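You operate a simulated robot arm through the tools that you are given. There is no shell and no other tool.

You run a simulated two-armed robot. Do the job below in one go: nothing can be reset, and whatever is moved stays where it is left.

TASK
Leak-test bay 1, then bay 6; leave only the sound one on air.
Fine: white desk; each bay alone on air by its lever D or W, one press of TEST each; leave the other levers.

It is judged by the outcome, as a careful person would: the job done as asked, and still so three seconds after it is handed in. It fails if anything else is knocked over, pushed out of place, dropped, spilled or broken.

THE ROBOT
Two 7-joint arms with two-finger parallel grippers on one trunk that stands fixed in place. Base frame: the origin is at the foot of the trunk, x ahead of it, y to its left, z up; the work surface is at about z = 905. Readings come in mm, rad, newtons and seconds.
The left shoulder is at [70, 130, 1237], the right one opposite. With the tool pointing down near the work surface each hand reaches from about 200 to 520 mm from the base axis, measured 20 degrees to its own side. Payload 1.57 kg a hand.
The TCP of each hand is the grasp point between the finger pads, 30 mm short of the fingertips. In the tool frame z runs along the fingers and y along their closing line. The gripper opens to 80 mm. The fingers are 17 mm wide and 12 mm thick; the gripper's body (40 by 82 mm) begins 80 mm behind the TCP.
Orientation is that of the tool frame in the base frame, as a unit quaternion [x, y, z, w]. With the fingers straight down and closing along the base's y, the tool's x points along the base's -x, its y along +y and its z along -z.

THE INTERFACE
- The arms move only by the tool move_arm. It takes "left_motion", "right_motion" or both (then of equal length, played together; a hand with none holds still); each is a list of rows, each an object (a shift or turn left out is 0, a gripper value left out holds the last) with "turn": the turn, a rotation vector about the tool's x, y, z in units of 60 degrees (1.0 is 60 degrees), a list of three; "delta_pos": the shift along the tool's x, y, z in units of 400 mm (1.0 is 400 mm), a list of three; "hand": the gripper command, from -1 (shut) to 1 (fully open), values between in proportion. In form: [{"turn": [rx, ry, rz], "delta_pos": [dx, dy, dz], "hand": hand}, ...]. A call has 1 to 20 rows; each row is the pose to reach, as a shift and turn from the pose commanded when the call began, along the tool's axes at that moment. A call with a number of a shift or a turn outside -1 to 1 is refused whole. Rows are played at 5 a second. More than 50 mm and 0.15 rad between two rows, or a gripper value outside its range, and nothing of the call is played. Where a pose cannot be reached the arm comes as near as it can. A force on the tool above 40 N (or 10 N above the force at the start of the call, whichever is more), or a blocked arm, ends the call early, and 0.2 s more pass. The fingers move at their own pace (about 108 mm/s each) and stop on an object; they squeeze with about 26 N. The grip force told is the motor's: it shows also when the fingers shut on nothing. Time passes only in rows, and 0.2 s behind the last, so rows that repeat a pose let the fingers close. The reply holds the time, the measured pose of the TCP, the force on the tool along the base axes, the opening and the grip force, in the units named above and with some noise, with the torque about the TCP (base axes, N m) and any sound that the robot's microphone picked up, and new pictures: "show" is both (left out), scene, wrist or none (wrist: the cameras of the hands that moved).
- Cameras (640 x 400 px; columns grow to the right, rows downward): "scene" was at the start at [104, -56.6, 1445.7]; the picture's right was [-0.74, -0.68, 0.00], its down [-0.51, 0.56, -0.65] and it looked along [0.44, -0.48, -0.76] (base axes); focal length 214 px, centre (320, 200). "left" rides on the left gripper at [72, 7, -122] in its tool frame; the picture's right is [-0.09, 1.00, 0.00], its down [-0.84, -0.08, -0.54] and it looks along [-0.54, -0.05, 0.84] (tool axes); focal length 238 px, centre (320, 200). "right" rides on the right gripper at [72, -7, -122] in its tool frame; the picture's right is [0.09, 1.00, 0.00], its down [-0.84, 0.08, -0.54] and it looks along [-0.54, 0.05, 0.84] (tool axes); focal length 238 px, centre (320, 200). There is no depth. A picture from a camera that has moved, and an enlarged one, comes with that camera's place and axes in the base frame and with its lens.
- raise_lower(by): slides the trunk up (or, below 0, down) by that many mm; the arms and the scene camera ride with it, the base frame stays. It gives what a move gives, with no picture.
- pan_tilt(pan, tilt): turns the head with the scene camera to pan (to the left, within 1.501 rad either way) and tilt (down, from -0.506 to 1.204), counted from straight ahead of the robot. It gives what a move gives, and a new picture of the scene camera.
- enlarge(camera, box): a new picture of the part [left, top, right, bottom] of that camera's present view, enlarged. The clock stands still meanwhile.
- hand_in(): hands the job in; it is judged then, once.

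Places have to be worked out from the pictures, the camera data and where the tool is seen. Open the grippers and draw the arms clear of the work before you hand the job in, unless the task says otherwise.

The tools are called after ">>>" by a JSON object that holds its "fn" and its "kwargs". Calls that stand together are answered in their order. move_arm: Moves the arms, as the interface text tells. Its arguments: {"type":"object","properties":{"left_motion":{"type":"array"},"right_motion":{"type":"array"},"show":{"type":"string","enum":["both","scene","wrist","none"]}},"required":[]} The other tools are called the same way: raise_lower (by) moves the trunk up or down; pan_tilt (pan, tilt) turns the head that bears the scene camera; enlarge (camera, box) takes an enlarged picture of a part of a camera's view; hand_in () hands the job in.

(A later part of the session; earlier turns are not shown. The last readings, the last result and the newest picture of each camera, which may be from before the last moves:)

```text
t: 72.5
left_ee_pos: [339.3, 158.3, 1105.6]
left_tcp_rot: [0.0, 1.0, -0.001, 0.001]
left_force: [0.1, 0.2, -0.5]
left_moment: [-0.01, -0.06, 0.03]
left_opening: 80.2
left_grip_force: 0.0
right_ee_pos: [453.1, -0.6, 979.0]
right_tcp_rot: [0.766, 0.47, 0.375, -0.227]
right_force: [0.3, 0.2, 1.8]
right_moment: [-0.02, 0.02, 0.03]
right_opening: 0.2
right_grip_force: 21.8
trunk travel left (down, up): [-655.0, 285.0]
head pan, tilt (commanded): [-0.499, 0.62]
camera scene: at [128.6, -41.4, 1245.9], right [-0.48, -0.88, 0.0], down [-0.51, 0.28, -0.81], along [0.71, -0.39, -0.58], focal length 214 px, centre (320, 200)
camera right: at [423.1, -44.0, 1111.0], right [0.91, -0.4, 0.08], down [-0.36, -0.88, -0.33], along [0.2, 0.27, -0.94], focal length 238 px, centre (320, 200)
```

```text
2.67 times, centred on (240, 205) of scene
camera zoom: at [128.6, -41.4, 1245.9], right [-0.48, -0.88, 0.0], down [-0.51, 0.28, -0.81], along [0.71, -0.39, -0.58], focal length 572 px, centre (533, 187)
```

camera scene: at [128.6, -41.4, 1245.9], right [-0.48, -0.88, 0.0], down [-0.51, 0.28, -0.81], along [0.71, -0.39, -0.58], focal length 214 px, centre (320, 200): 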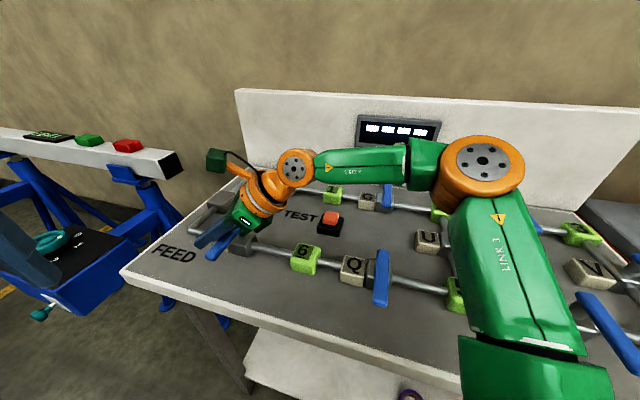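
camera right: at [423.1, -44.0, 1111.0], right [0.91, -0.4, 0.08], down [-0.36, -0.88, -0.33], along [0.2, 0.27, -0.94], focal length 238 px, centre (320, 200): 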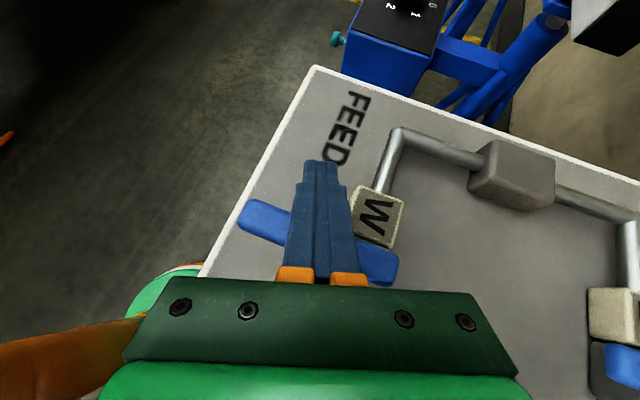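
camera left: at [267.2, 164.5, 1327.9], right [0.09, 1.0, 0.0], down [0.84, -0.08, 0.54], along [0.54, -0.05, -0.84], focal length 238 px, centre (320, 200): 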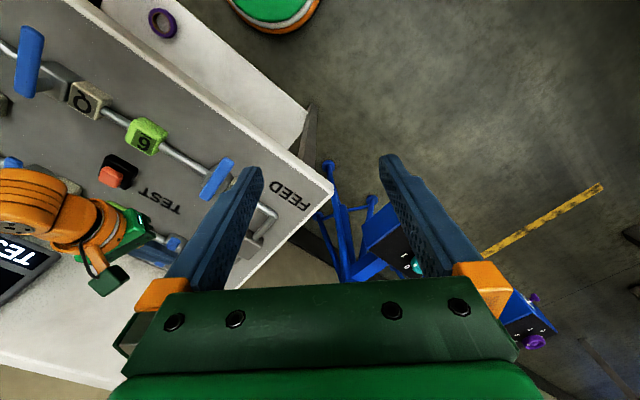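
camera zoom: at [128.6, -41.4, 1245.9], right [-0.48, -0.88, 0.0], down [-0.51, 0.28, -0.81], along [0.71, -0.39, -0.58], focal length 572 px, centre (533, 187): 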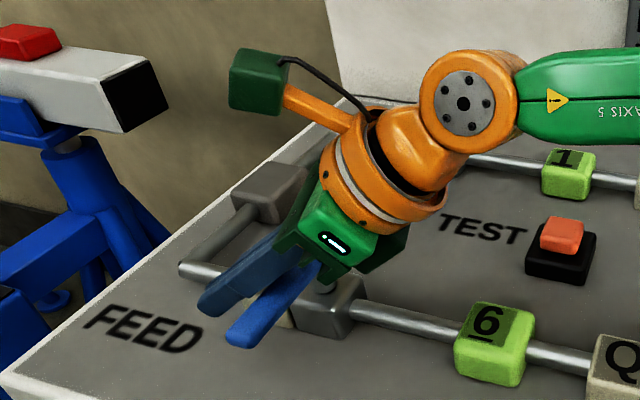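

The fingers hang just left of the W lever with no real contact force. I'll pull the lever along its arc, about 30° to the right.

>>> {"fn": "move_arm", "kwargs": {"right_motion": [{"delta_pos": [-0.0091, -0.0079, -0.0116]}, {"delta_pos": [-0.0187, -0.0138, -0.0239]}, {"delta_pos": [-0.0281, -0.0197, -0.036]}, {"delta_pos": [-0.0355, -0.0295, -0.0455]}, {"delta_pos": [-0.0428, -0.0393, -0.0547]}], "show": "both"}}

>>> {"fn": "enlarge", "kwargs": {"camera": "scene", "box": [150, 150, 330, 290]}}

```text
t: 73.7
left_ee_pos: [340.0, 159.5, 1103.9]
left_tcp_rot: [-0.001, 1.0, -0.001, 0.001]
left_force: [-0.8, -0.1, 0.4]
left_moment: [0.0, 0.01, -0.02]
left_opening: 80.1
left_grip_force: 0.1
right_ee_pos: [426.7, -18.8, 979.1]
right_tcp_rot: [0.766, 0.47, 0.374, -0.228]
right_force: [0.1, 0.0, 1.4]
right_moment: [-0.01, -0.02, 0.01]
right_opening: 0.0
right_grip_force: 21.2
trunk travel left (down, up): [-655.0, 285.0]
head pan, tilt (commanded): [-0.499, 0.62]
camera scene: at [128.5, -41.3, 1245.9], right [-0.48, -0.88, 0.0], down [-0.51, 0.28, -0.81], along [0.71, -0.39, -0.58], focal length 214 px, centre (320, 200)
camera right: at [396.4, -61.8, 1110.7], right [0.91, -0.4, 0.08], down [-0.36, -0.88, -0.33], along [0.2, 0.27, -0.94], focal length 238 px, centre (320, 200)
```

scene: 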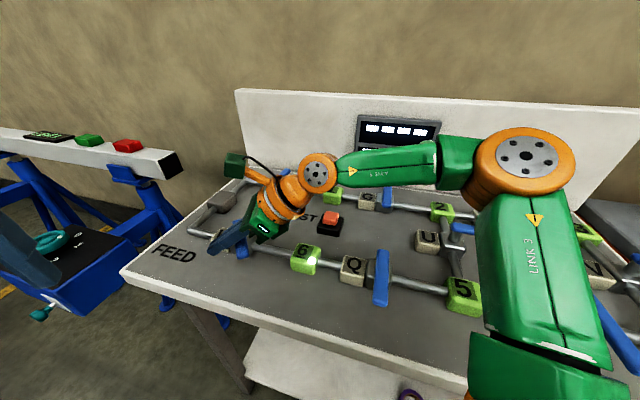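
right: 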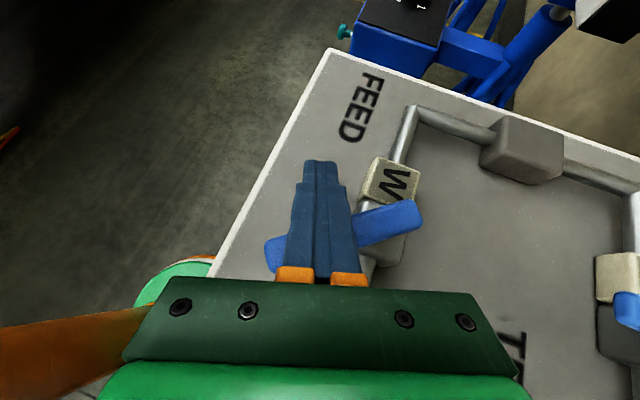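

```text
2.86 times, centred on (240, 220) of scene
camera zoom: at [128.5, -41.3, 1245.9], right [-0.48, -0.88, 0.0], down [-0.51, 0.28, -0.81], along [0.71, -0.39, -0.58], focal length 613 px, centre (549, 143)
```

zoom: 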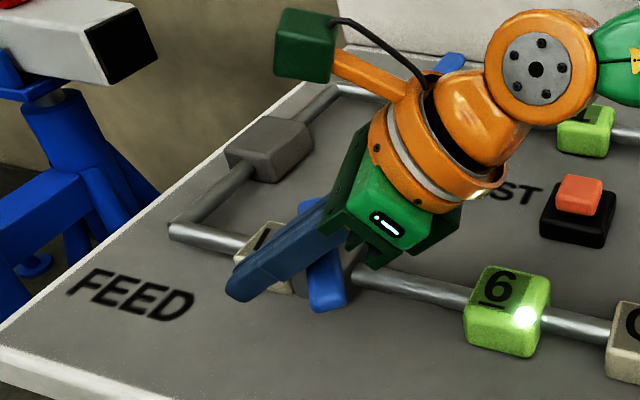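

The lever has turned about 30° and bay 6's lamp is already lit. I'll keep sweeping to bring W fully along its pipe.

>>> {"fn": "move_arm", "kwargs": {"right_motion": [{"delta_pos": [-0.009, -0.0105, -0.0115]}, {"delta_pos": [-0.0184, -0.0179, -0.0235]}, {"delta_pos": [-0.0287, -0.0181, -0.0367]}, {"delta_pos": [-0.0389, -0.0178, -0.0498]}, {"delta_pos": [-0.0494, -0.0125, -0.0632]}, {"delta_pos": [-0.0601, -0.0059, -0.0769]}], "show": "both"}}

>>> {"fn": "enlarge", "kwargs": {"camera": "scene", "box": [150, 150, 330, 290]}}

```text
t: 75.1
left_ee_pos: [339.4, 158.3, 1104.5]
left_tcp_rot: [0.0, 1.0, -0.001, 0.002]
left_force: [0.3, 0.3, -0.5]
left_moment: [0.01, 0.03, -0.02]
left_opening: 80.0
left_grip_force: 0.0
right_ee_pos: [407.7, -52.8, 978.9]
right_tcp_rot: [0.766, 0.47, 0.374, -0.229]
right_force: [-0.5, 0.3, 1.1]
right_moment: [-0.03, -0.01, 0.0]
right_opening: 0.0
right_grip_force: 21.2
trunk travel left (down, up): [-655.0, 285.0]
head pan, tilt (commanded): [-0.499, 0.62]
camera scene: at [128.6, -41.4, 1245.8], right [-0.48, -0.88, 0.0], down [-0.51, 0.28, -0.81], along [0.71, -0.39, -0.58], focal length 214 px, centre (320, 200)
camera right: at [376.4, -95.0, 1110.5], right [0.91, -0.4, 0.07], down [-0.36, -0.88, -0.33], along [0.2, 0.27, -0.94], focal length 238 px, centre (320, 200)
```

scene: 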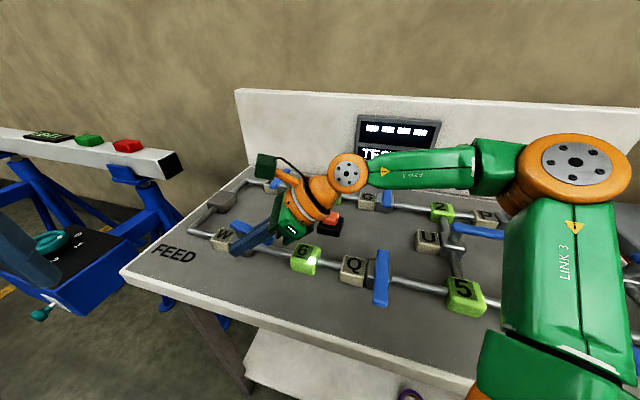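
right: 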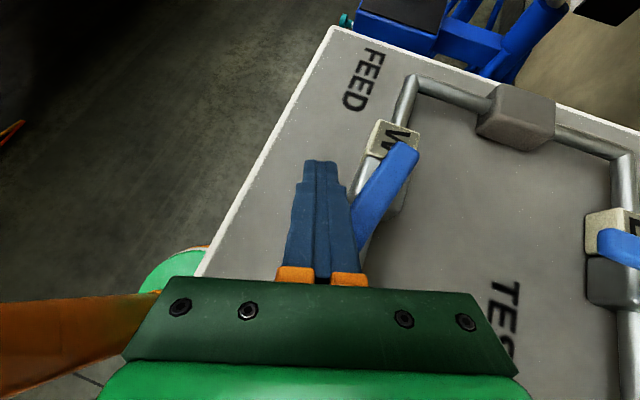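

```text
2.86 times, centred on (240, 220) of scene
camera zoom: at [128.6, -41.4, 1245.8], right [-0.48, -0.88, 0.0], down [-0.51, 0.28, -0.81], along [0.71, -0.39, -0.58], focal length 613 px, centre (549, 143)
```

zoom: 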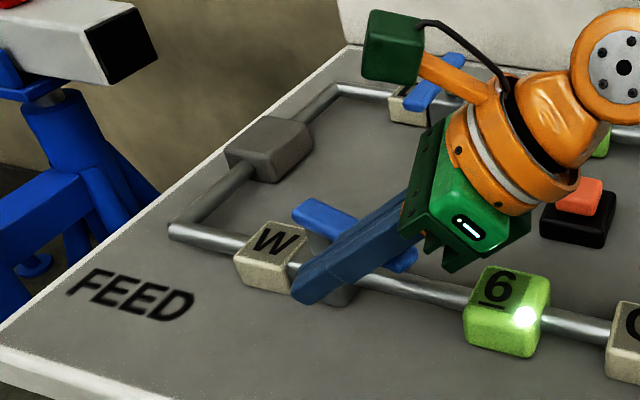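

W is within about 15° of fully open. I'll push the last part gently towards its stop.

>>> {"fn": "move_arm", "kwargs": {"right_motion": [{"delta_pos": [-0.0065, 0.0113, -0.0083]}, {"delta_pos": [-0.0124, 0.0245, -0.0158]}, {"delta_pos": [-0.0143, 0.0304, -0.0183]}, {"delta_pos": [-0.0143, 0.0304, -0.0183]}], "show": "both"}}

>>> {"fn": "enlarge", "kwargs": {"camera": "right", "box": [260, 60, 480, 290]}}

```text
t: 76.1
left_ee_pos: [338.8, 159.6, 1105.2]
left_tcp_rot: [-0.002, 1.0, -0.001, 0.001]
left_force: [0.6, -1.2, -0.3]
left_moment: [-0.01, 0.0, 0.02]
left_opening: 80.0
left_grip_force: 0.2
right_ee_pos: [411.9, -66.1, 979.8]
right_tcp_rot: [0.766, 0.47, 0.375, -0.227]
right_force: [-0.5, 1.6, 0.9]
right_moment: [-0.04, 0.02, -0.06]
right_opening: 0.1
right_grip_force: 21.4
trunk travel left (down, up): [-655.0, 285.0]
head pan, tilt (commanded): [-0.499, 0.62]
camera scene: at [127.6, -40.3, 1246.0], right [-0.48, -0.88, 0.0], down [-0.51, 0.28, -0.81], along [0.72, -0.39, -0.58], focal length 214 px, centre (320, 200)
camera right: at [382.4, -108.2, 1111.3], right [0.91, -0.4, 0.08], down [-0.36, -0.88, -0.33], along [0.2, 0.27, -0.94], focal length 238 px, centre (320, 200)
```

scene: 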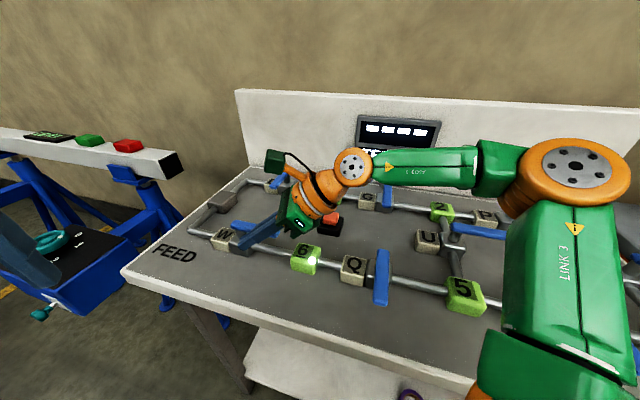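
right: 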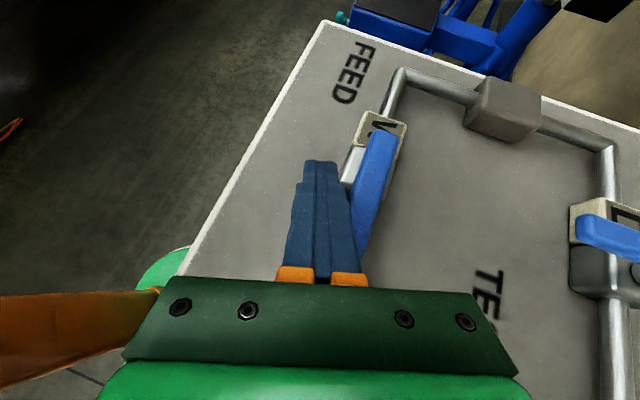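

```text
1.74 times, centred on (370, 175) of right
camera zoom: at [382.4, -108.2, 1111.3], right [0.91, -0.4, 0.08], down [-0.36, -0.88, -0.33], along [0.2, 0.27, -0.94], focal length 414 px, centre (233, 244)
```

zoom: 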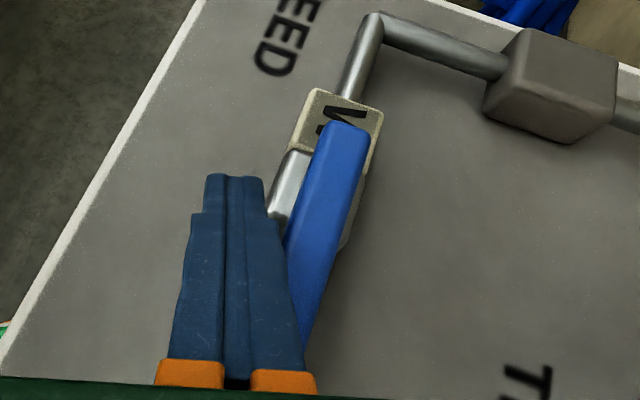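

W's lever now measures about 225–227°, along the pipe, and bay 6's lamp is lit. I'll nudge 3 mm more to confirm it is seated on its stop.

>>> {"fn": "move_arm", "kwargs": {"right_motion": [{"delta_pos": [-0.0007, 0.0036, -0.0009]}, {"delta_pos": [-0.0014, 0.0071, -0.0018]}, {"delta_pos": [-0.0014, 0.0071, -0.0018]}], "show": "none"}}

```text
t: 76.9
left_ee_pos: [336.0, 160.3, 1105.4]
left_tcp_rot: [-0.002, 1.0, -0.002, 0.002]
left_force: [-1.2, 0.5, -0.7]
left_moment: [0.04, -0.02, -0.02]
left_opening: 80.0
left_grip_force: 0.1
right_ee_pos: [413.0, -65.2, 979.7]
right_tcp_rot: [0.766, 0.471, 0.375, -0.227]
right_force: [-6.2, 4.1, -0.5]
right_moment: [0.01, 0.03, -0.1]
right_opening: 0.1
right_grip_force: 21.2
trunk travel left (down, up): [-655.0, 285.0]
head pan, tilt (commanded): [-0.499, 0.62]
```

About 7 N of resistance confirms W is on its open stop. I'll back off level from the lever's front side, then lift clear.

>>> {"fn": "move_arm", "kwargs": {"right_motion": [{"delta_pos": [0.0048, -0.0237, 0.006]}, {"delta_pos": [0.0095, -0.0474, 0.0121]}, {"delta_pos": [0.0489, -0.0474, -0.0187]}, {"delta_pos": [0.0883, -0.0474, -0.0495]}, {"delta_pos": [0.1277, -0.0474, -0.0803]}, {"delta_pos": [0.1277, -0.0474, -0.0803]}], "show": "both"}}

>>> {"fn": "enlarge", "kwargs": {"camera": "scene", "box": [150, 130, 410, 300]}}

```text
t: 78.3
left_ee_pos: [339.3, 158.0, 1105.2]
left_tcp_rot: [0.0, 1.0, -0.001, 0.0]
left_force: [-0.4, 0.6, 0.5]
left_moment: [0.04, 0.01, -0.02]
left_opening: 80.0
left_grip_force: 0.0
right_ee_pos: [400.0, -52.9, 1038.3]
right_tcp_rot: [0.766, 0.47, 0.374, -0.228]
right_force: [0.2, -1.3, 0.2]
right_moment: [-0.01, 0.02, 0.01]
right_opening: 0.2
right_grip_force: 21.8
trunk travel left (down, up): [-655.0, 285.0]
head pan, tilt (commanded): [-0.499, 0.62]
camera scene: at [128.9, -41.6, 1245.8], right [-0.48, -0.88, 0.0], down [-0.51, 0.28, -0.81], along [0.71, -0.39, -0.58], focal length 214 px, centre (320, 200)
camera right: at [371.4, -96.7, 1169.9], right [0.91, -0.4, 0.07], down [-0.36, -0.88, -0.33], along [0.2, 0.27, -0.94], focal length 238 px, centre (320, 200)
```

scene: 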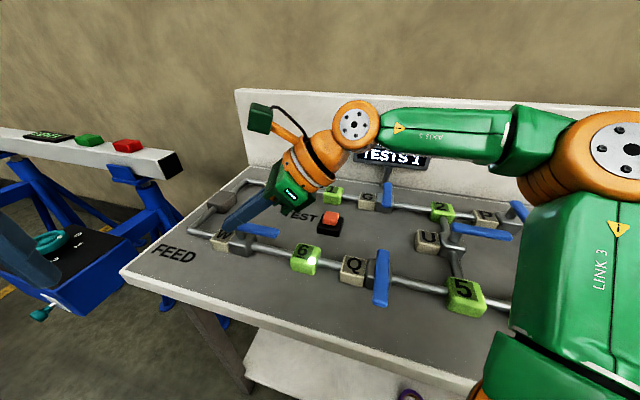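
right: 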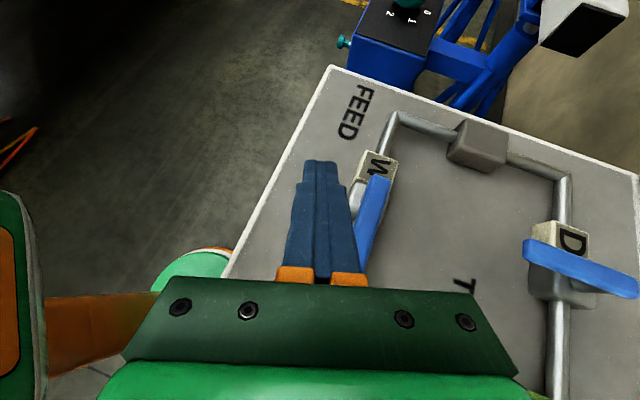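

```text
2.35 times, centred on (280, 215) of scene
camera zoom: at [128.9, -41.6, 1245.8], right [-0.48, -0.88, 0.0], down [-0.51, 0.28, -0.81], along [0.71, -0.39, -0.58], focal length 505 px, centre (414, 165)
```

zoom: 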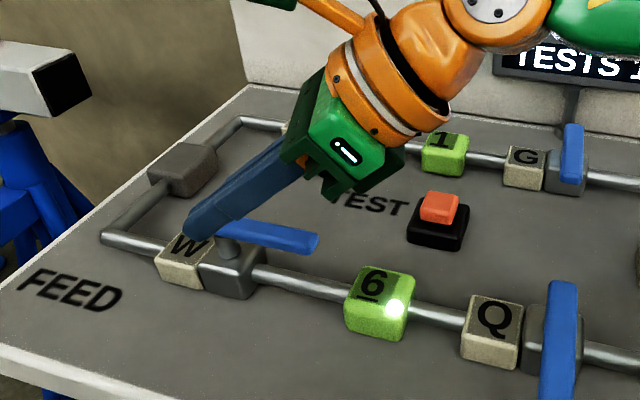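

W is fully open along its pipe, bay 6's lamp is lit, and D lies across its pipe. I'll raise the trunk 100 mm and bring the hand back over TEST in the pose that worked before.

>>> {"fn": "raise_lower", "kwargs": {"by": 100}}

>>> {"fn": "move_arm", "kwargs": {"right_motion": [{"delta_pos": [-0.0545, 0.0311, -0.02], "turn": [-0.0591, -0.0436, 0.068]}, {"delta_pos": [-0.1091, 0.0623, -0.0401], "turn": [-0.1183, -0.0872, 0.1361]}, {"delta_pos": [-0.1636, 0.0934, -0.0601], "turn": [-0.1774, -0.1308, 0.2041]}, {"delta_pos": [-0.2182, 0.1245, -0.0802], "turn": [-0.2366, -0.1744, 0.2722]}, {"delta_pos": [-0.2727, 0.1556, -0.1002], "turn": [-0.2957, -0.218, 0.3402]}, {"delta_pos": [-0.3272, 0.1868, -0.1202], "turn": [-0.3548, -0.2616, 0.4082]}, {"delta_pos": [-0.3818, 0.2179, -0.1403], "turn": [-0.414, -0.3052, 0.4763]}, {"delta_pos": [-0.4363, 0.249, -0.1603], "turn": [-0.4731, -0.3488, 0.5443]}, {"delta_pos": [-0.4363, 0.249, -0.1603], "turn": [-0.4731, -0.3488, 0.5443]}], "show": "both"}}

```text
t: 79.6
left_ee_pos: [339.6, 159.3, 1203.9]
left_tcp_rot: [-0.001, 1.0, -0.001, 0.001]
left_force: [1.0, -0.6, 0.0]
left_moment: [0.0, -0.03, 0.01]
left_opening: 80.1
left_grip_force: 0.0
right_ee_pos: [402.0, -54.2, 1138.8]
right_tcp_rot: [0.766, 0.47, 0.374, -0.228]
right_force: [-0.1, 0.1, 0.4]
right_moment: [-0.01, 0.03, -0.04]
right_opening: 0.0
right_grip_force: 21.6
trunk travel left (down, up): [-755.0, 185.0]
head pan, tilt (commanded): [-0.499, 0.62]
```

```text
t: 81.6
left_ee_pos: [340.5, 159.0, 1205.3]
left_tcp_rot: [-0.001, 1.0, -0.001, 0.001]
left_force: [0.6, -0.7, 0.2]
left_moment: [-0.02, 0.03, 0.01]
left_opening: 80.2
left_grip_force: 0.1
right_ee_pos: [419.6, -237.9, 1042.4]
right_tcp_rot: [0.951, 0.167, 0.256, -0.045]
right_force: [-0.6, 0.1, 1.0]
right_moment: [0.02, -0.01, 0.01]
right_opening: 0.1
right_grip_force: 21.3
trunk travel left (down, up): [-755.0, 185.0]
head pan, tilt (commanded): [-0.499, 0.62]
camera scene: at [128.6, -41.3, 1345.9], right [-0.48, -0.88, 0.0], down [-0.51, 0.28, -0.81], along [0.71, -0.39, -0.58], focal length 214 px, centre (320, 200)
camera right: at [418.6, -232.4, 1184.1], right [0.41, -0.91, 0.05], down [-0.91, -0.41, 0.05], along [-0.03, -0.06, -1.0], focal length 238 px, centre (320, 200)
```

scene: 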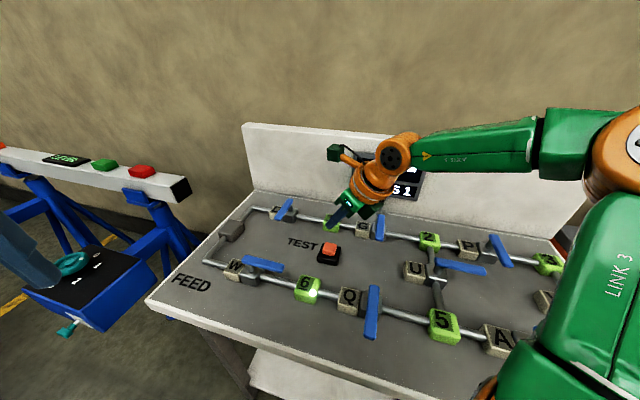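
right: 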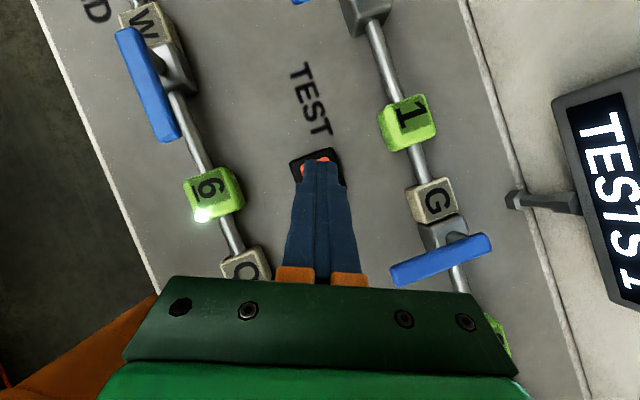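

Bay 6 alone is lit. I'll lower to the same pre-press position just above the button.

>>> {"fn": "move_arm", "kwargs": {"right_motion": [{"delta_pos": [-0.0184, 0.0018, 0.0394]}, {"delta_pos": [-0.0368, 0.0037, 0.0789]}, {"delta_pos": [-0.0552, 0.0055, 0.1183]}, {"delta_pos": [-0.0552, 0.0055, 0.1183]}], "show": "wrist"}}

>>> {"fn": "enlarge", "kwargs": {"camera": "right", "box": [260, 110, 400, 220]}}

```text
t: 82.6
left_ee_pos: [340.5, 158.6, 1204.8]
left_tcp_rot: [-0.001, 1.0, -0.001, 0.0]
left_force: [0.4, -0.2, -0.2]
left_moment: [0.02, 0.0, -0.02]
left_opening: 80.0
left_grip_force: 0.0
right_ee_pos: [424.7, -240.2, 989.0]
right_tcp_rot: [0.951, 0.168, 0.256, -0.045]
right_force: [0.0, -0.4, -0.9]
right_moment: [0.01, -0.01, -0.02]
right_opening: 0.0
right_grip_force: 21.3
trunk travel left (down, up): [-755.0, 185.0]
head pan, tilt (commanded): [-0.499, 0.62]
camera right: at [423.6, -232.8, 1131.0], right [0.42, -0.91, 0.05], down [-0.91, -0.41, 0.05], along [-0.02, -0.06, -1.0], focal length 238 px, centre (320, 200)
```

right: 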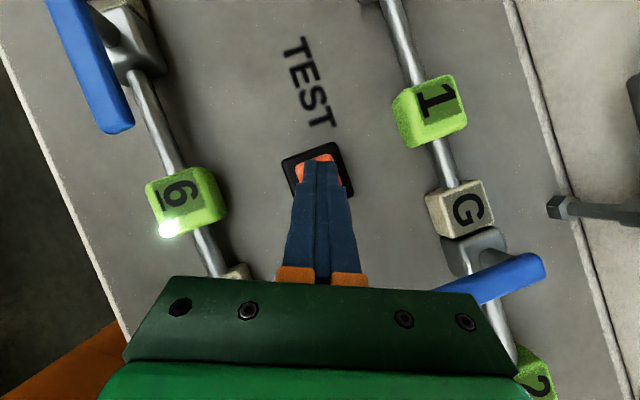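

```text
3.64 times, centred on (330, 165) of right
camera zoom: at [423.6, -232.8, 1131.0], right [0.42, -0.91, 0.05], down [-0.91, -0.41, 0.05], along [-0.02, -0.06, -1.0], focal length 867 px, centre (284, 327)
```

zoom: 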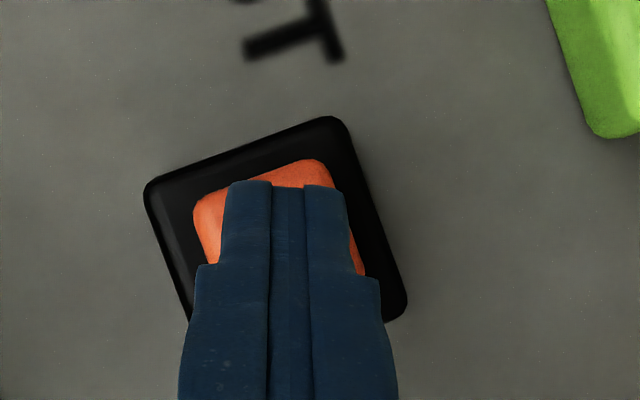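

The fingertips sit over the cap just as before. I'll make one press, straight down 26 mm, then straight up.

>>> {"fn": "move_arm", "kwargs": {"right_motion": [{"delta_pos": [-0.01, 0, 0.0173]}, {"delta_pos": [-0.0175, 0, 0.0303]}, {"delta_pos": [-0.0225, 0, 0.039]}, {"delta_pos": [-0.0275, 0, 0.0476]}, {"delta_pos": [-0.0325, 0, 0.0563]}, {"delta_pos": [-0.0175, 0, 0.0303]}, {"delta_pos": [0, 0, 0]}, {"delta_pos": [0.025, 0, -0.0433]}], "show": "scene"}}

```text
t: 84.4
left_ee_pos: [339.1, 159.6, 1205.4]
left_tcp_rot: [-0.001, 1.0, -0.001, 0.0]
left_force: [-0.3, 0.1, 0.8]
left_moment: [0.01, -0.02, -0.03]
left_opening: 80.1
left_grip_force: 0.0
right_ee_pos: [423.9, -240.2, 1007.8]
right_tcp_rot: [0.951, 0.168, 0.256, -0.045]
right_force: [-0.4, -0.1, -0.1]
right_moment: [0.02, 0.02, -0.01]
right_opening: 0.1
right_grip_force: 21.5
trunk travel left (down, up): [-755.0, 185.0]
head pan, tilt (commanded): [-0.499, 0.62]
heard: click
camera scene: at [128.2, -40.9, 1345.9], right [-0.48, -0.88, 0.0], down [-0.51, 0.28, -0.81], along [0.72, -0.39, -0.58], focal length 214 px, centre (320, 200)
```

scene: 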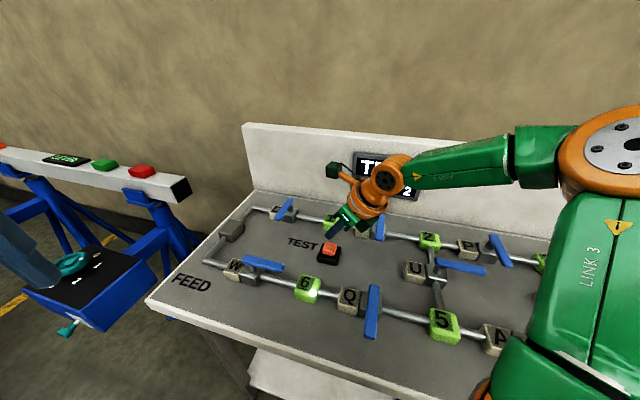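

One click, and the counter shows 2. I'll pull the hand back and right, as before, to read the result.

>>> {"fn": "move_arm", "kwargs": {"right_motion": [{"delta_pos": [-0.0227, -0.0134, -0.0708]}, {"delta_pos": [-0.0453, -0.0268, -0.1417]}, {"delta_pos": [-0.068, -0.0401, -0.2125]}, {"delta_pos": [-0.0906, -0.0535, -0.2833]}, {"delta_pos": [-0.1308, 0.0042, -0.3354]}, {"delta_pos": [-0.1711, 0.0618, -0.3875]}, {"delta_pos": [-0.1711, 0.0618, -0.3875]}], "show": "scene"}}

>>> {"fn": "enlarge", "kwargs": {"camera": "scene", "box": [190, 130, 450, 300]}}

```text
t: 86.0
left_ee_pos: [339.1, 159.5, 1204.8]
left_tcp_rot: [-0.001, 1.0, -0.001, 0.001]
left_force: [-0.6, 0.6, 0.0]
left_moment: [0.02, 0.01, 0.0]
left_opening: 80.0
left_grip_force: 0.0
right_ee_pos: [304.1, -308.9, 1109.8]
right_tcp_rot: [0.951, 0.168, 0.256, -0.044]
right_force: [0.5, -0.6, -0.5]
right_moment: [-0.02, -0.01, 0.01]
right_opening: 0.0
right_grip_force: 21.7
trunk travel left (down, up): [-755.0, 185.0]
head pan, tilt (commanded): [-0.499, 0.62]
camera scene: at [128.8, -40.7, 1345.8], right [-0.48, -0.88, 0.0], down [-0.51, 0.28, -0.81], along [0.71, -0.39, -0.58], focal length 214 px, centre (320, 200)
```

scene: 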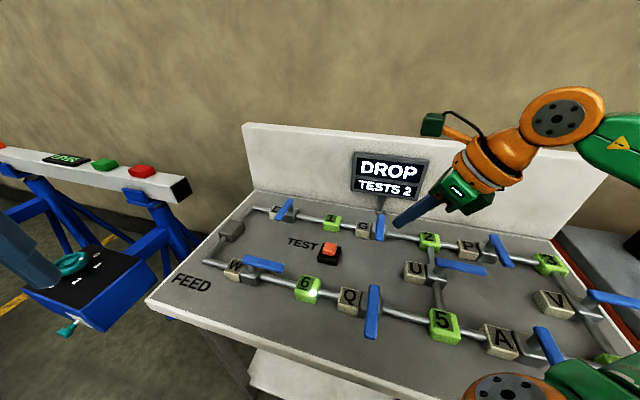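

```text
2.35 times, centred on (320, 215) of scene
camera zoom: at [128.8, -40.7, 1345.8], right [-0.48, -0.88, 0.0], down [-0.51, 0.28, -0.81], along [0.71, -0.39, -0.58], focal length 505 px, centre (320, 165)
```

zoom: 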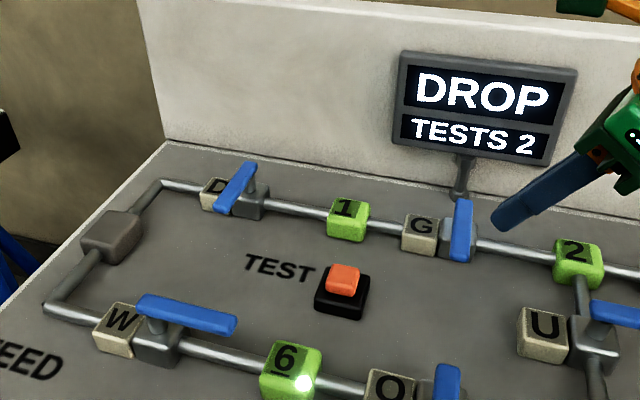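

Bay 6 reads "DROP" (leaking), against bay 1's "HOLD" (sound). I'll wait three seconds to be sure it's settled before closing W.

>>> {"fn": "move_arm", "kwargs": {"right_motion": [{"delta_pos": [0, 0, 0]}, {"delta_pos": [0, 0, 0]}, {"delta_pos": [0, 0, 0]}, {"delta_pos": [0, 0, 0]}, {"delta_pos": [0, 0, 0]}, {"delta_pos": [0, 0, 0]}, {"delta_pos": [0, 0, 0]}, {"delta_pos": [0, 0, 0]}, {"delta_pos": [0, 0, 0]}, {"delta_pos": [0, 0, 0]}, {"delta_pos": [0, 0, 0]}, {"delta_pos": [0, 0, 0]}, {"delta_pos": [0, 0, 0]}, {"delta_pos": [0, 0, 0]}, {"delta_pos": [0, 0, 0]}], "show": "scene"}}

```text
t: 89.2
left_ee_pos: [340.1, 159.3, 1204.8]
left_tcp_rot: [0.0, 1.0, 0.0, 0.001]
left_force: [0.9, -0.6, 0.2]
left_moment: [-0.01, -0.02, -0.01]
left_opening: 80.1
left_grip_force: 0.0
right_ee_pos: [303.0, -309.9, 1109.7]
right_tcp_rot: [0.951, 0.168, 0.255, -0.044]
right_force: [-0.4, -0.8, -0.2]
right_moment: [-0.03, 0.0, -0.03]
right_opening: 0.0
right_grip_force: 21.2
trunk travel left (down, up): [-755.0, 185.0]
head pan, tilt (commanded): [-0.499, 0.62]
camera scene: at [128.6, -41.5, 1345.8], right [-0.48, -0.88, 0.0], down [-0.51, 0.28, -0.81], along [0.71, -0.39, -0.58], focal length 214 px, centre (320, 200)
```

scene: 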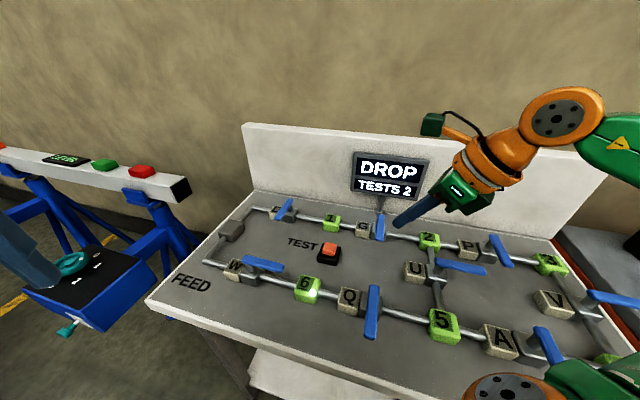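

"DROP" is stable, so bay 1 is the sound one: W must close and D must reopen. I'll bring the right hand behind the W lever, above (444,-107), yawed 45° and tilted 40°, still high.

>>> {"fn": "move_arm", "kwargs": {"right_motion": [{"delta_pos": [0.0462, -0.0479, 0.0514], "turn": [0.0342, 0.0235, -0.0488]}, {"delta_pos": [0.0923, -0.0957, 0.1028], "turn": [0.0684, 0.0469, -0.0977]}, {"delta_pos": [0.1385, -0.1436, 0.1542], "turn": [0.1026, 0.0704, -0.1465]}, {"delta_pos": [0.1846, -0.1914, 0.2057], "turn": [0.1368, 0.0938, -0.1954]}, {"delta_pos": [0.2308, -0.2393, 0.2571], "turn": [0.171, 0.1173, -0.2442]}, {"delta_pos": [0.2769, -0.2871, 0.3085], "turn": [0.2052, 0.1407, -0.2931]}, {"delta_pos": [0.3231, -0.335, 0.3599], "turn": [0.2394, 0.1642, -0.3419]}, {"delta_pos": [0.3231, -0.335, 0.3599], "turn": [0.2394, 0.1642, -0.3419]}], "show": "both"}}

>>> {"fn": "enlarge", "kwargs": {"camera": "right", "box": [200, 60, 420, 280]}}

```text
t: 91.0
left_ee_pos: [339.6, 158.5, 1205.4]
left_tcp_rot: [-0.001, 1.0, -0.001, 0.001]
left_force: [-0.3, -0.6, -1.0]
left_moment: [0.0, -0.01, -0.02]
left_opening: 80.0
left_grip_force: 0.1
right_ee_pos: [429.5, -121.8, 1048.5]
right_tcp_rot: [0.867, 0.36, 0.319, -0.131]
right_force: [-0.2, -0.4, -0.4]
right_moment: [-0.01, 0.0, 0.01]
right_opening: 0.2
right_grip_force: 21.2
trunk travel left (down, up): [-755.0, 185.0]
head pan, tilt (commanded): [-0.499, 0.62]
camera scene: at [128.2, -41.7, 1345.9], right [-0.48, -0.88, 0.0], down [-0.51, 0.28, -0.81], along [0.72, -0.39, -0.58], focal length 214 px, centre (320, 200)
camera right: at [408.5, -132.8, 1187.5], right [0.75, -0.65, 0.06], down [-0.64, -0.76, -0.13], along [0.13, 0.05, -0.99], focal length 238 px, centre (320, 200)
```

scene: 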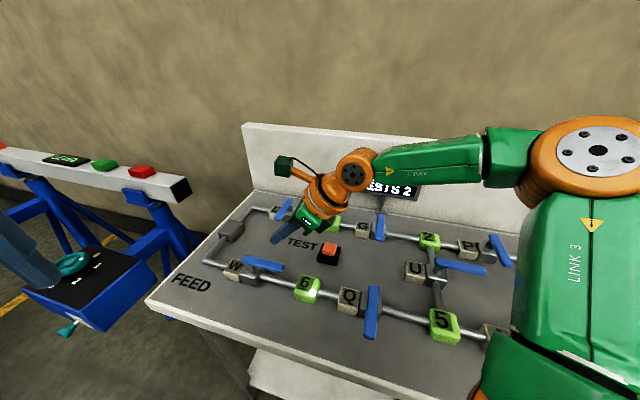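
right: 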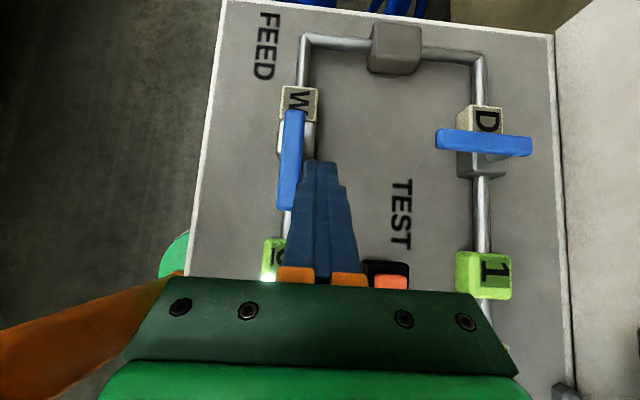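

```text
1.82 times, centred on (310, 170) of right
camera zoom: at [408.5, -132.8, 1187.5], right [0.75, -0.65, 0.06], down [-0.64, -0.76, -0.13], along [0.13, 0.05, -0.99], focal length 433 px, centre (338, 254)
```

zoom: 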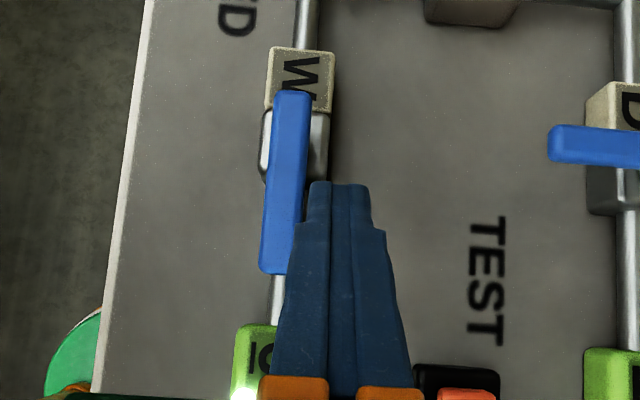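

The view is clear: the fingers are parallel to the open W lever on its back side, with about 5 mm of clearance. I'll descend to lever height, shifting 3 mm further from it.

>>> {"fn": "move_arm", "kwargs": {"right_motion": [{"delta_pos": [-0.0346, 0.0074, 0.0412]}, {"delta_pos": [-0.0691, 0.0074, 0.0823]}, {"delta_pos": [-0.1037, 0.0074, 0.1235]}, {"delta_pos": [-0.1037, 0.0074, 0.1235]}], "show": "wrist"}}

>>> {"fn": "enlarge", "kwargs": {"camera": "right", "box": [200, 60, 420, 280]}}

```text
t: 92.0
left_ee_pos: [339.8, 157.6, 1205.2]
left_tcp_rot: [-0.001, 1.0, -0.002, 0.001]
left_force: [0.1, 0.6, 0.7]
left_moment: [0.0, -0.01, 0.0]
left_opening: 80.0
left_grip_force: 0.0
right_ee_pos: [431.4, -124.0, 984.5]
right_tcp_rot: [0.868, 0.359, 0.317, -0.131]
right_force: [0.2, -0.7, 0.1]
right_moment: [-0.03, 0.0, 0.0]
right_opening: 0.1
right_grip_force: 21.2
trunk travel left (down, up): [-755.0, 185.0]
head pan, tilt (commanded): [-0.499, 0.62]
camera right: at [410.4, -134.6, 1123.0], right [0.75, -0.65, 0.06], down [-0.64, -0.75, -0.12], along [0.13, 0.05, -0.99], focal length 238 px, centre (320, 200)
```

right: 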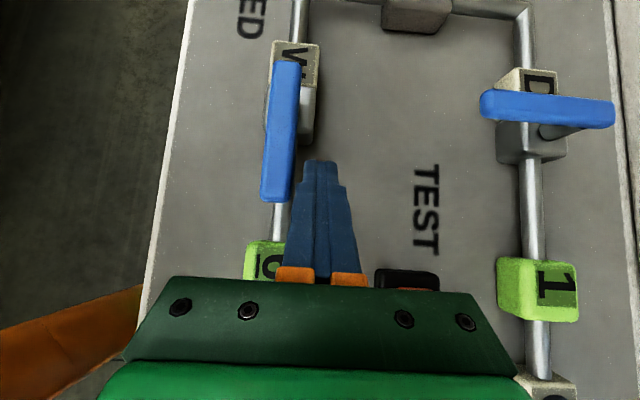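

```text
1.82 times, centred on (310, 170) of right
camera zoom: at [410.4, -134.6, 1123.0], right [0.75, -0.65, 0.06], down [-0.64, -0.75, -0.12], along [0.13, 0.05, -0.99], focal length 433 px, centre (338, 254)
```

zoom: 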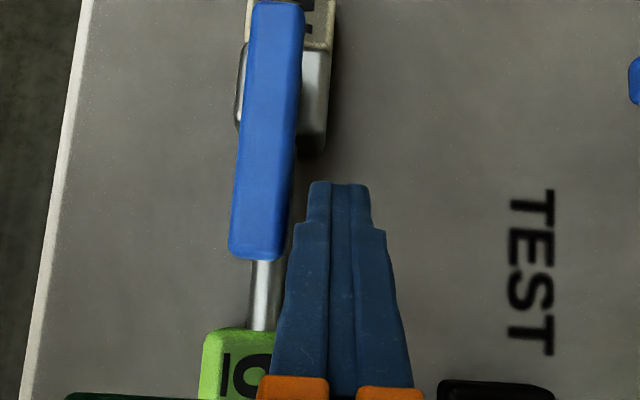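

The fingers are beside the lever's back face at z 961 with a small gap. I'll sweep left and front along the arc, about 45° towards closed.

>>> {"fn": "move_arm", "kwargs": {"right_motion": [{"delta_pos": [0.0032, -0.0212, 0.0027]}, {"delta_pos": [0.0026, -0.0376, 0.0022]}, {"delta_pos": [0.0019, -0.0544, 0.0016]}, {"delta_pos": [0.0046, -0.0707, 0.0039]}, {"delta_pos": [0.0072, -0.0868, 0.006]}, {"delta_pos": [0.0127, -0.1015, 0.0107]}, {"delta_pos": [0.0186, -0.1165, 0.0156]}], "show": "wrist"}}

```text
t: 93.6
left_ee_pos: [340.1, 158.9, 1204.8]
left_tcp_rot: [0.0, 1.0, -0.001, 0.0]
left_force: [1.0, -0.3, -0.8]
left_moment: [-0.01, 0.01, 0.0]
left_opening: 80.0
left_grip_force: 0.0
right_ee_pos: [407.9, -84.0, 981.9]
right_tcp_rot: [0.868, 0.359, 0.318, -0.13]
right_force: [0.2, -0.5, -0.9]
right_moment: [-0.03, 0.01, -0.01]
right_opening: 0.0
right_grip_force: 21.1
trunk travel left (down, up): [-755.0, 185.0]
head pan, tilt (commanded): [-0.499, 0.62]
camera right: at [385.4, -95.4, 1122.2], right [0.75, -0.65, 0.06], down [-0.64, -0.75, -0.12], along [0.13, 0.05, -0.99], focal length 238 px, centre (320, 200)
```

right: 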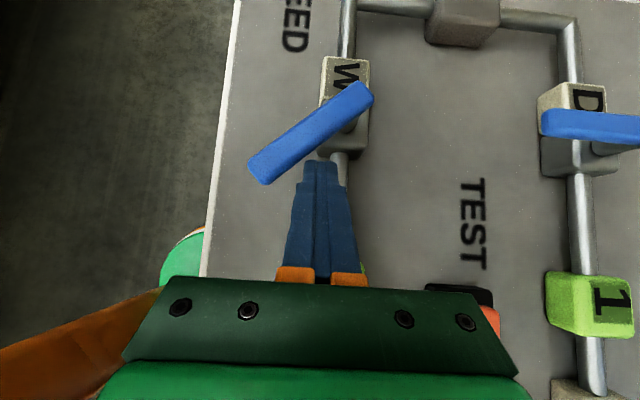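

The lever is about halfway closed. I'll carry on around the arc, raising the tips 3 mm so they can't slip under it.

>>> {"fn": "move_arm", "kwargs": {"right_motion": [{"delta_pos": [0.0069, -0.0157, 0.0025]}, {"delta_pos": [0.0162, -0.029, 0.0071]}, {"delta_pos": [0.0284, -0.0378, 0.014]}, {"delta_pos": [0.0394, -0.0472, 0.0232]}, {"delta_pos": [0.0507, -0.0528, 0.0328]}], "show": "wrist"}}

```text
t: 94.8
left_ee_pos: [339.8, 159.0, 1204.7]
left_tcp_rot: [-0.001, 1.0, -0.001, 0.0]
left_force: [-0.7, 0.3, -0.8]
left_moment: [-0.01, 0.01, 0.02]
left_opening: 80.2
left_grip_force: 0.0
right_ee_pos: [408.9, -51.6, 985.8]
right_tcp_rot: [0.868, 0.359, 0.317, -0.13]
right_force: [-0.2, 0.1, -0.5]
right_moment: [-0.04, 0.0, -0.03]
right_opening: 0.0
right_grip_force: 20.9
trunk travel left (down, up): [-755.0, 185.0]
head pan, tilt (commanded): [-0.499, 0.62]
camera right: at [387.4, -63.3, 1126.3], right [0.75, -0.65, 0.06], down [-0.64, -0.75, -0.12], along [0.13, 0.05, -0.99], focal length 238 px, centre (320, 200)
```

right: 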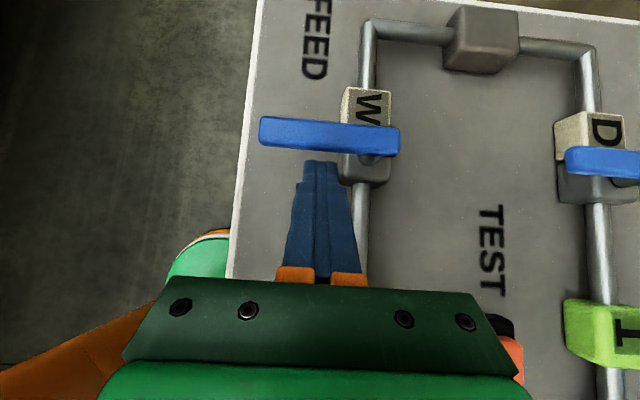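

W's lever is nearly square to the pipe, like D's. I'll give it the last few millimetres onto its closed stop.

>>> {"fn": "move_arm", "kwargs": {"right_motion": [{"delta_pos": [0.0065, -0.0014, 0.0055]}, {"delta_pos": [0.0134, -0.0023, 0.0113]}, {"delta_pos": [0.0134, -0.0023, 0.0113]}], "show": "both"}}

>>> {"fn": "enlarge", "kwargs": {"camera": "right", "box": [220, 40, 640, 290]}}

```text
t: 95.6
left_ee_pos: [338.1, 157.8, 1205.7]
left_tcp_rot: [-0.001, 1.0, 0.0, 0.002]
left_force: [-0.9, 0.7, -1.0]
left_moment: [0.03, 0.02, 0.0]
left_opening: 80.1
left_grip_force: 0.1
right_ee_pos: [411.2, -47.8, 988.1]
right_tcp_rot: [0.867, 0.359, 0.319, -0.13]
right_force: [-5.5, -3.7, -1.7]
right_moment: [-0.08, 0.13, 0.0]
right_opening: 0.2
right_grip_force: 20.6
trunk travel left (down, up): [-755.0, 185.0]
head pan, tilt (commanded): [-0.499, 0.62]
camera scene: at [126.3, -43.9, 1346.0], right [-0.48, -0.88, 0.0], down [-0.51, 0.28, -0.81], along [0.72, -0.39, -0.58], focal length 214 px, centre (320, 200)
camera right: at [389.6, -60.0, 1126.4], right [0.75, -0.65, 0.06], down [-0.64, -0.75, -0.13], along [0.13, 0.06, -0.99], focal length 238 px, centre (320, 200)
```

scene: 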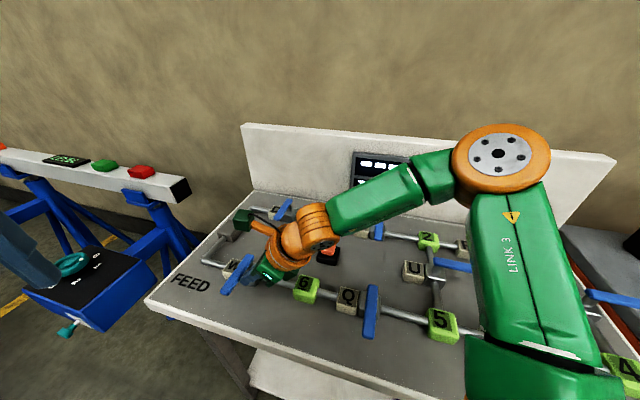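
right: 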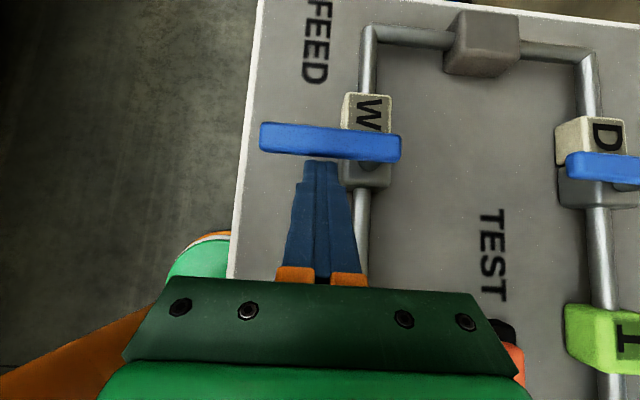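

```text
1.52 times, centred on (430, 165) of right
camera zoom: at [389.6, -60.0, 1126.4], right [0.75, -0.65, 0.06], down [-0.64, -0.75, -0.13], along [0.13, 0.06, -0.99], focal length 363 px, centre (152, 253)
```

zoom: 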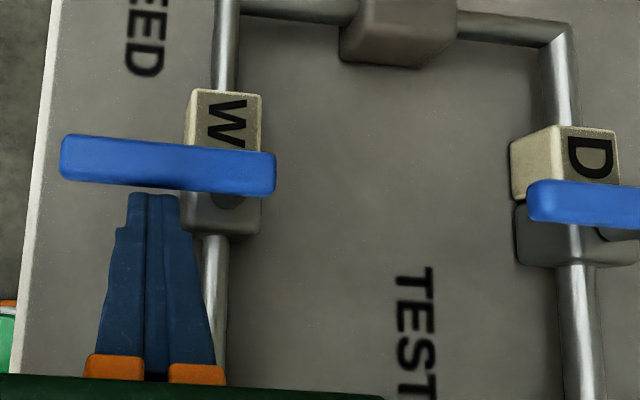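

W is on its closed stop (about 7 N) and the display is back to "----". I'll back straight off the lever, then lift clear.

>>> {"fn": "move_arm", "kwargs": {"right_motion": [{"delta_pos": [-0.0192, 0, -0.0161]}, {"delta_pos": [-0.0383, 0, -0.0322]}, {"delta_pos": [-0.0061, 0, -0.0705]}, {"delta_pos": [0.026, 0, -0.1088]}, {"delta_pos": [0.0582, 0, -0.1471]}, {"delta_pos": [0.0582, 0, -0.1471]}], "show": "both"}}

>>> {"fn": "enlarge", "kwargs": {"camera": "scene", "box": [180, 150, 480, 350]}}

```text
t: 97.0
left_ee_pos: [339.4, 159.0, 1205.0]
left_tcp_rot: [-0.001, 1.0, -0.001, 0.001]
left_force: [-0.7, 0.5, -0.1]
left_moment: [-0.03, 0.01, -0.01]
left_opening: 80.0
left_grip_force: 0.1
right_ee_pos: [399.0, -60.4, 1047.2]
right_tcp_rot: [0.868, 0.36, 0.317, -0.13]
right_force: [0.6, -0.3, 0.7]
right_moment: [0.01, -0.01, -0.02]
right_opening: 0.0
right_grip_force: 21.0
trunk travel left (down, up): [-755.0, 185.0]
head pan, tilt (commanded): [-0.499, 0.62]
camera scene: at [128.8, -41.3, 1345.8], right [-0.48, -0.88, 0.0], down [-0.51, 0.28, -0.81], along [0.71, -0.39, -0.58], focal length 214 px, centre (320, 200)
camera right: at [377.1, -72.2, 1185.8], right [0.75, -0.65, 0.06], down [-0.64, -0.75, -0.12], along [0.13, 0.05, -0.99], focal length 238 px, centre (320, 200)
```

scene: 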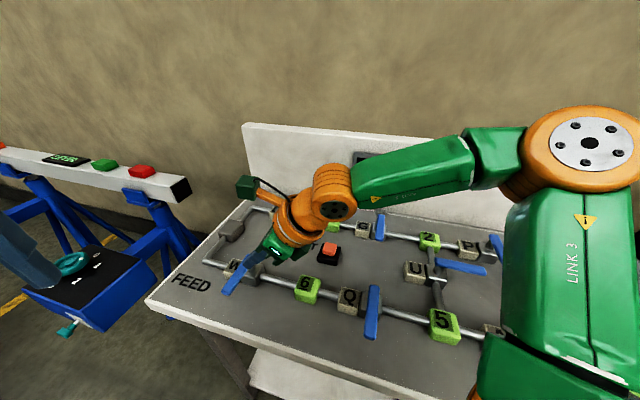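
right: 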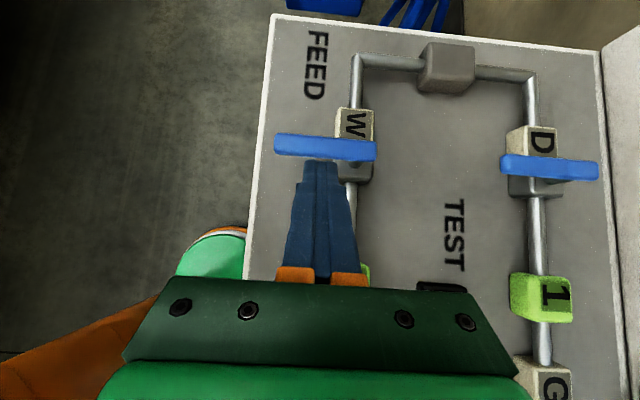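

```text
2.00 times, centred on (330, 250) of scene
camera zoom: at [128.8, -41.3, 1345.8], right [-0.48, -0.88, 0.0], down [-0.51, 0.28, -0.81], along [0.71, -0.39, -0.58], focal length 429 px, centre (300, 100)
```

zoom: 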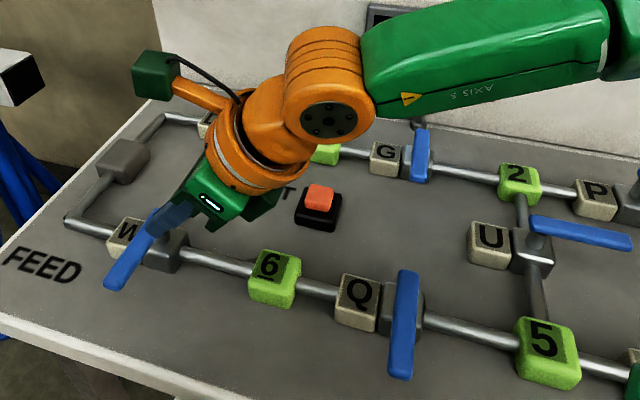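

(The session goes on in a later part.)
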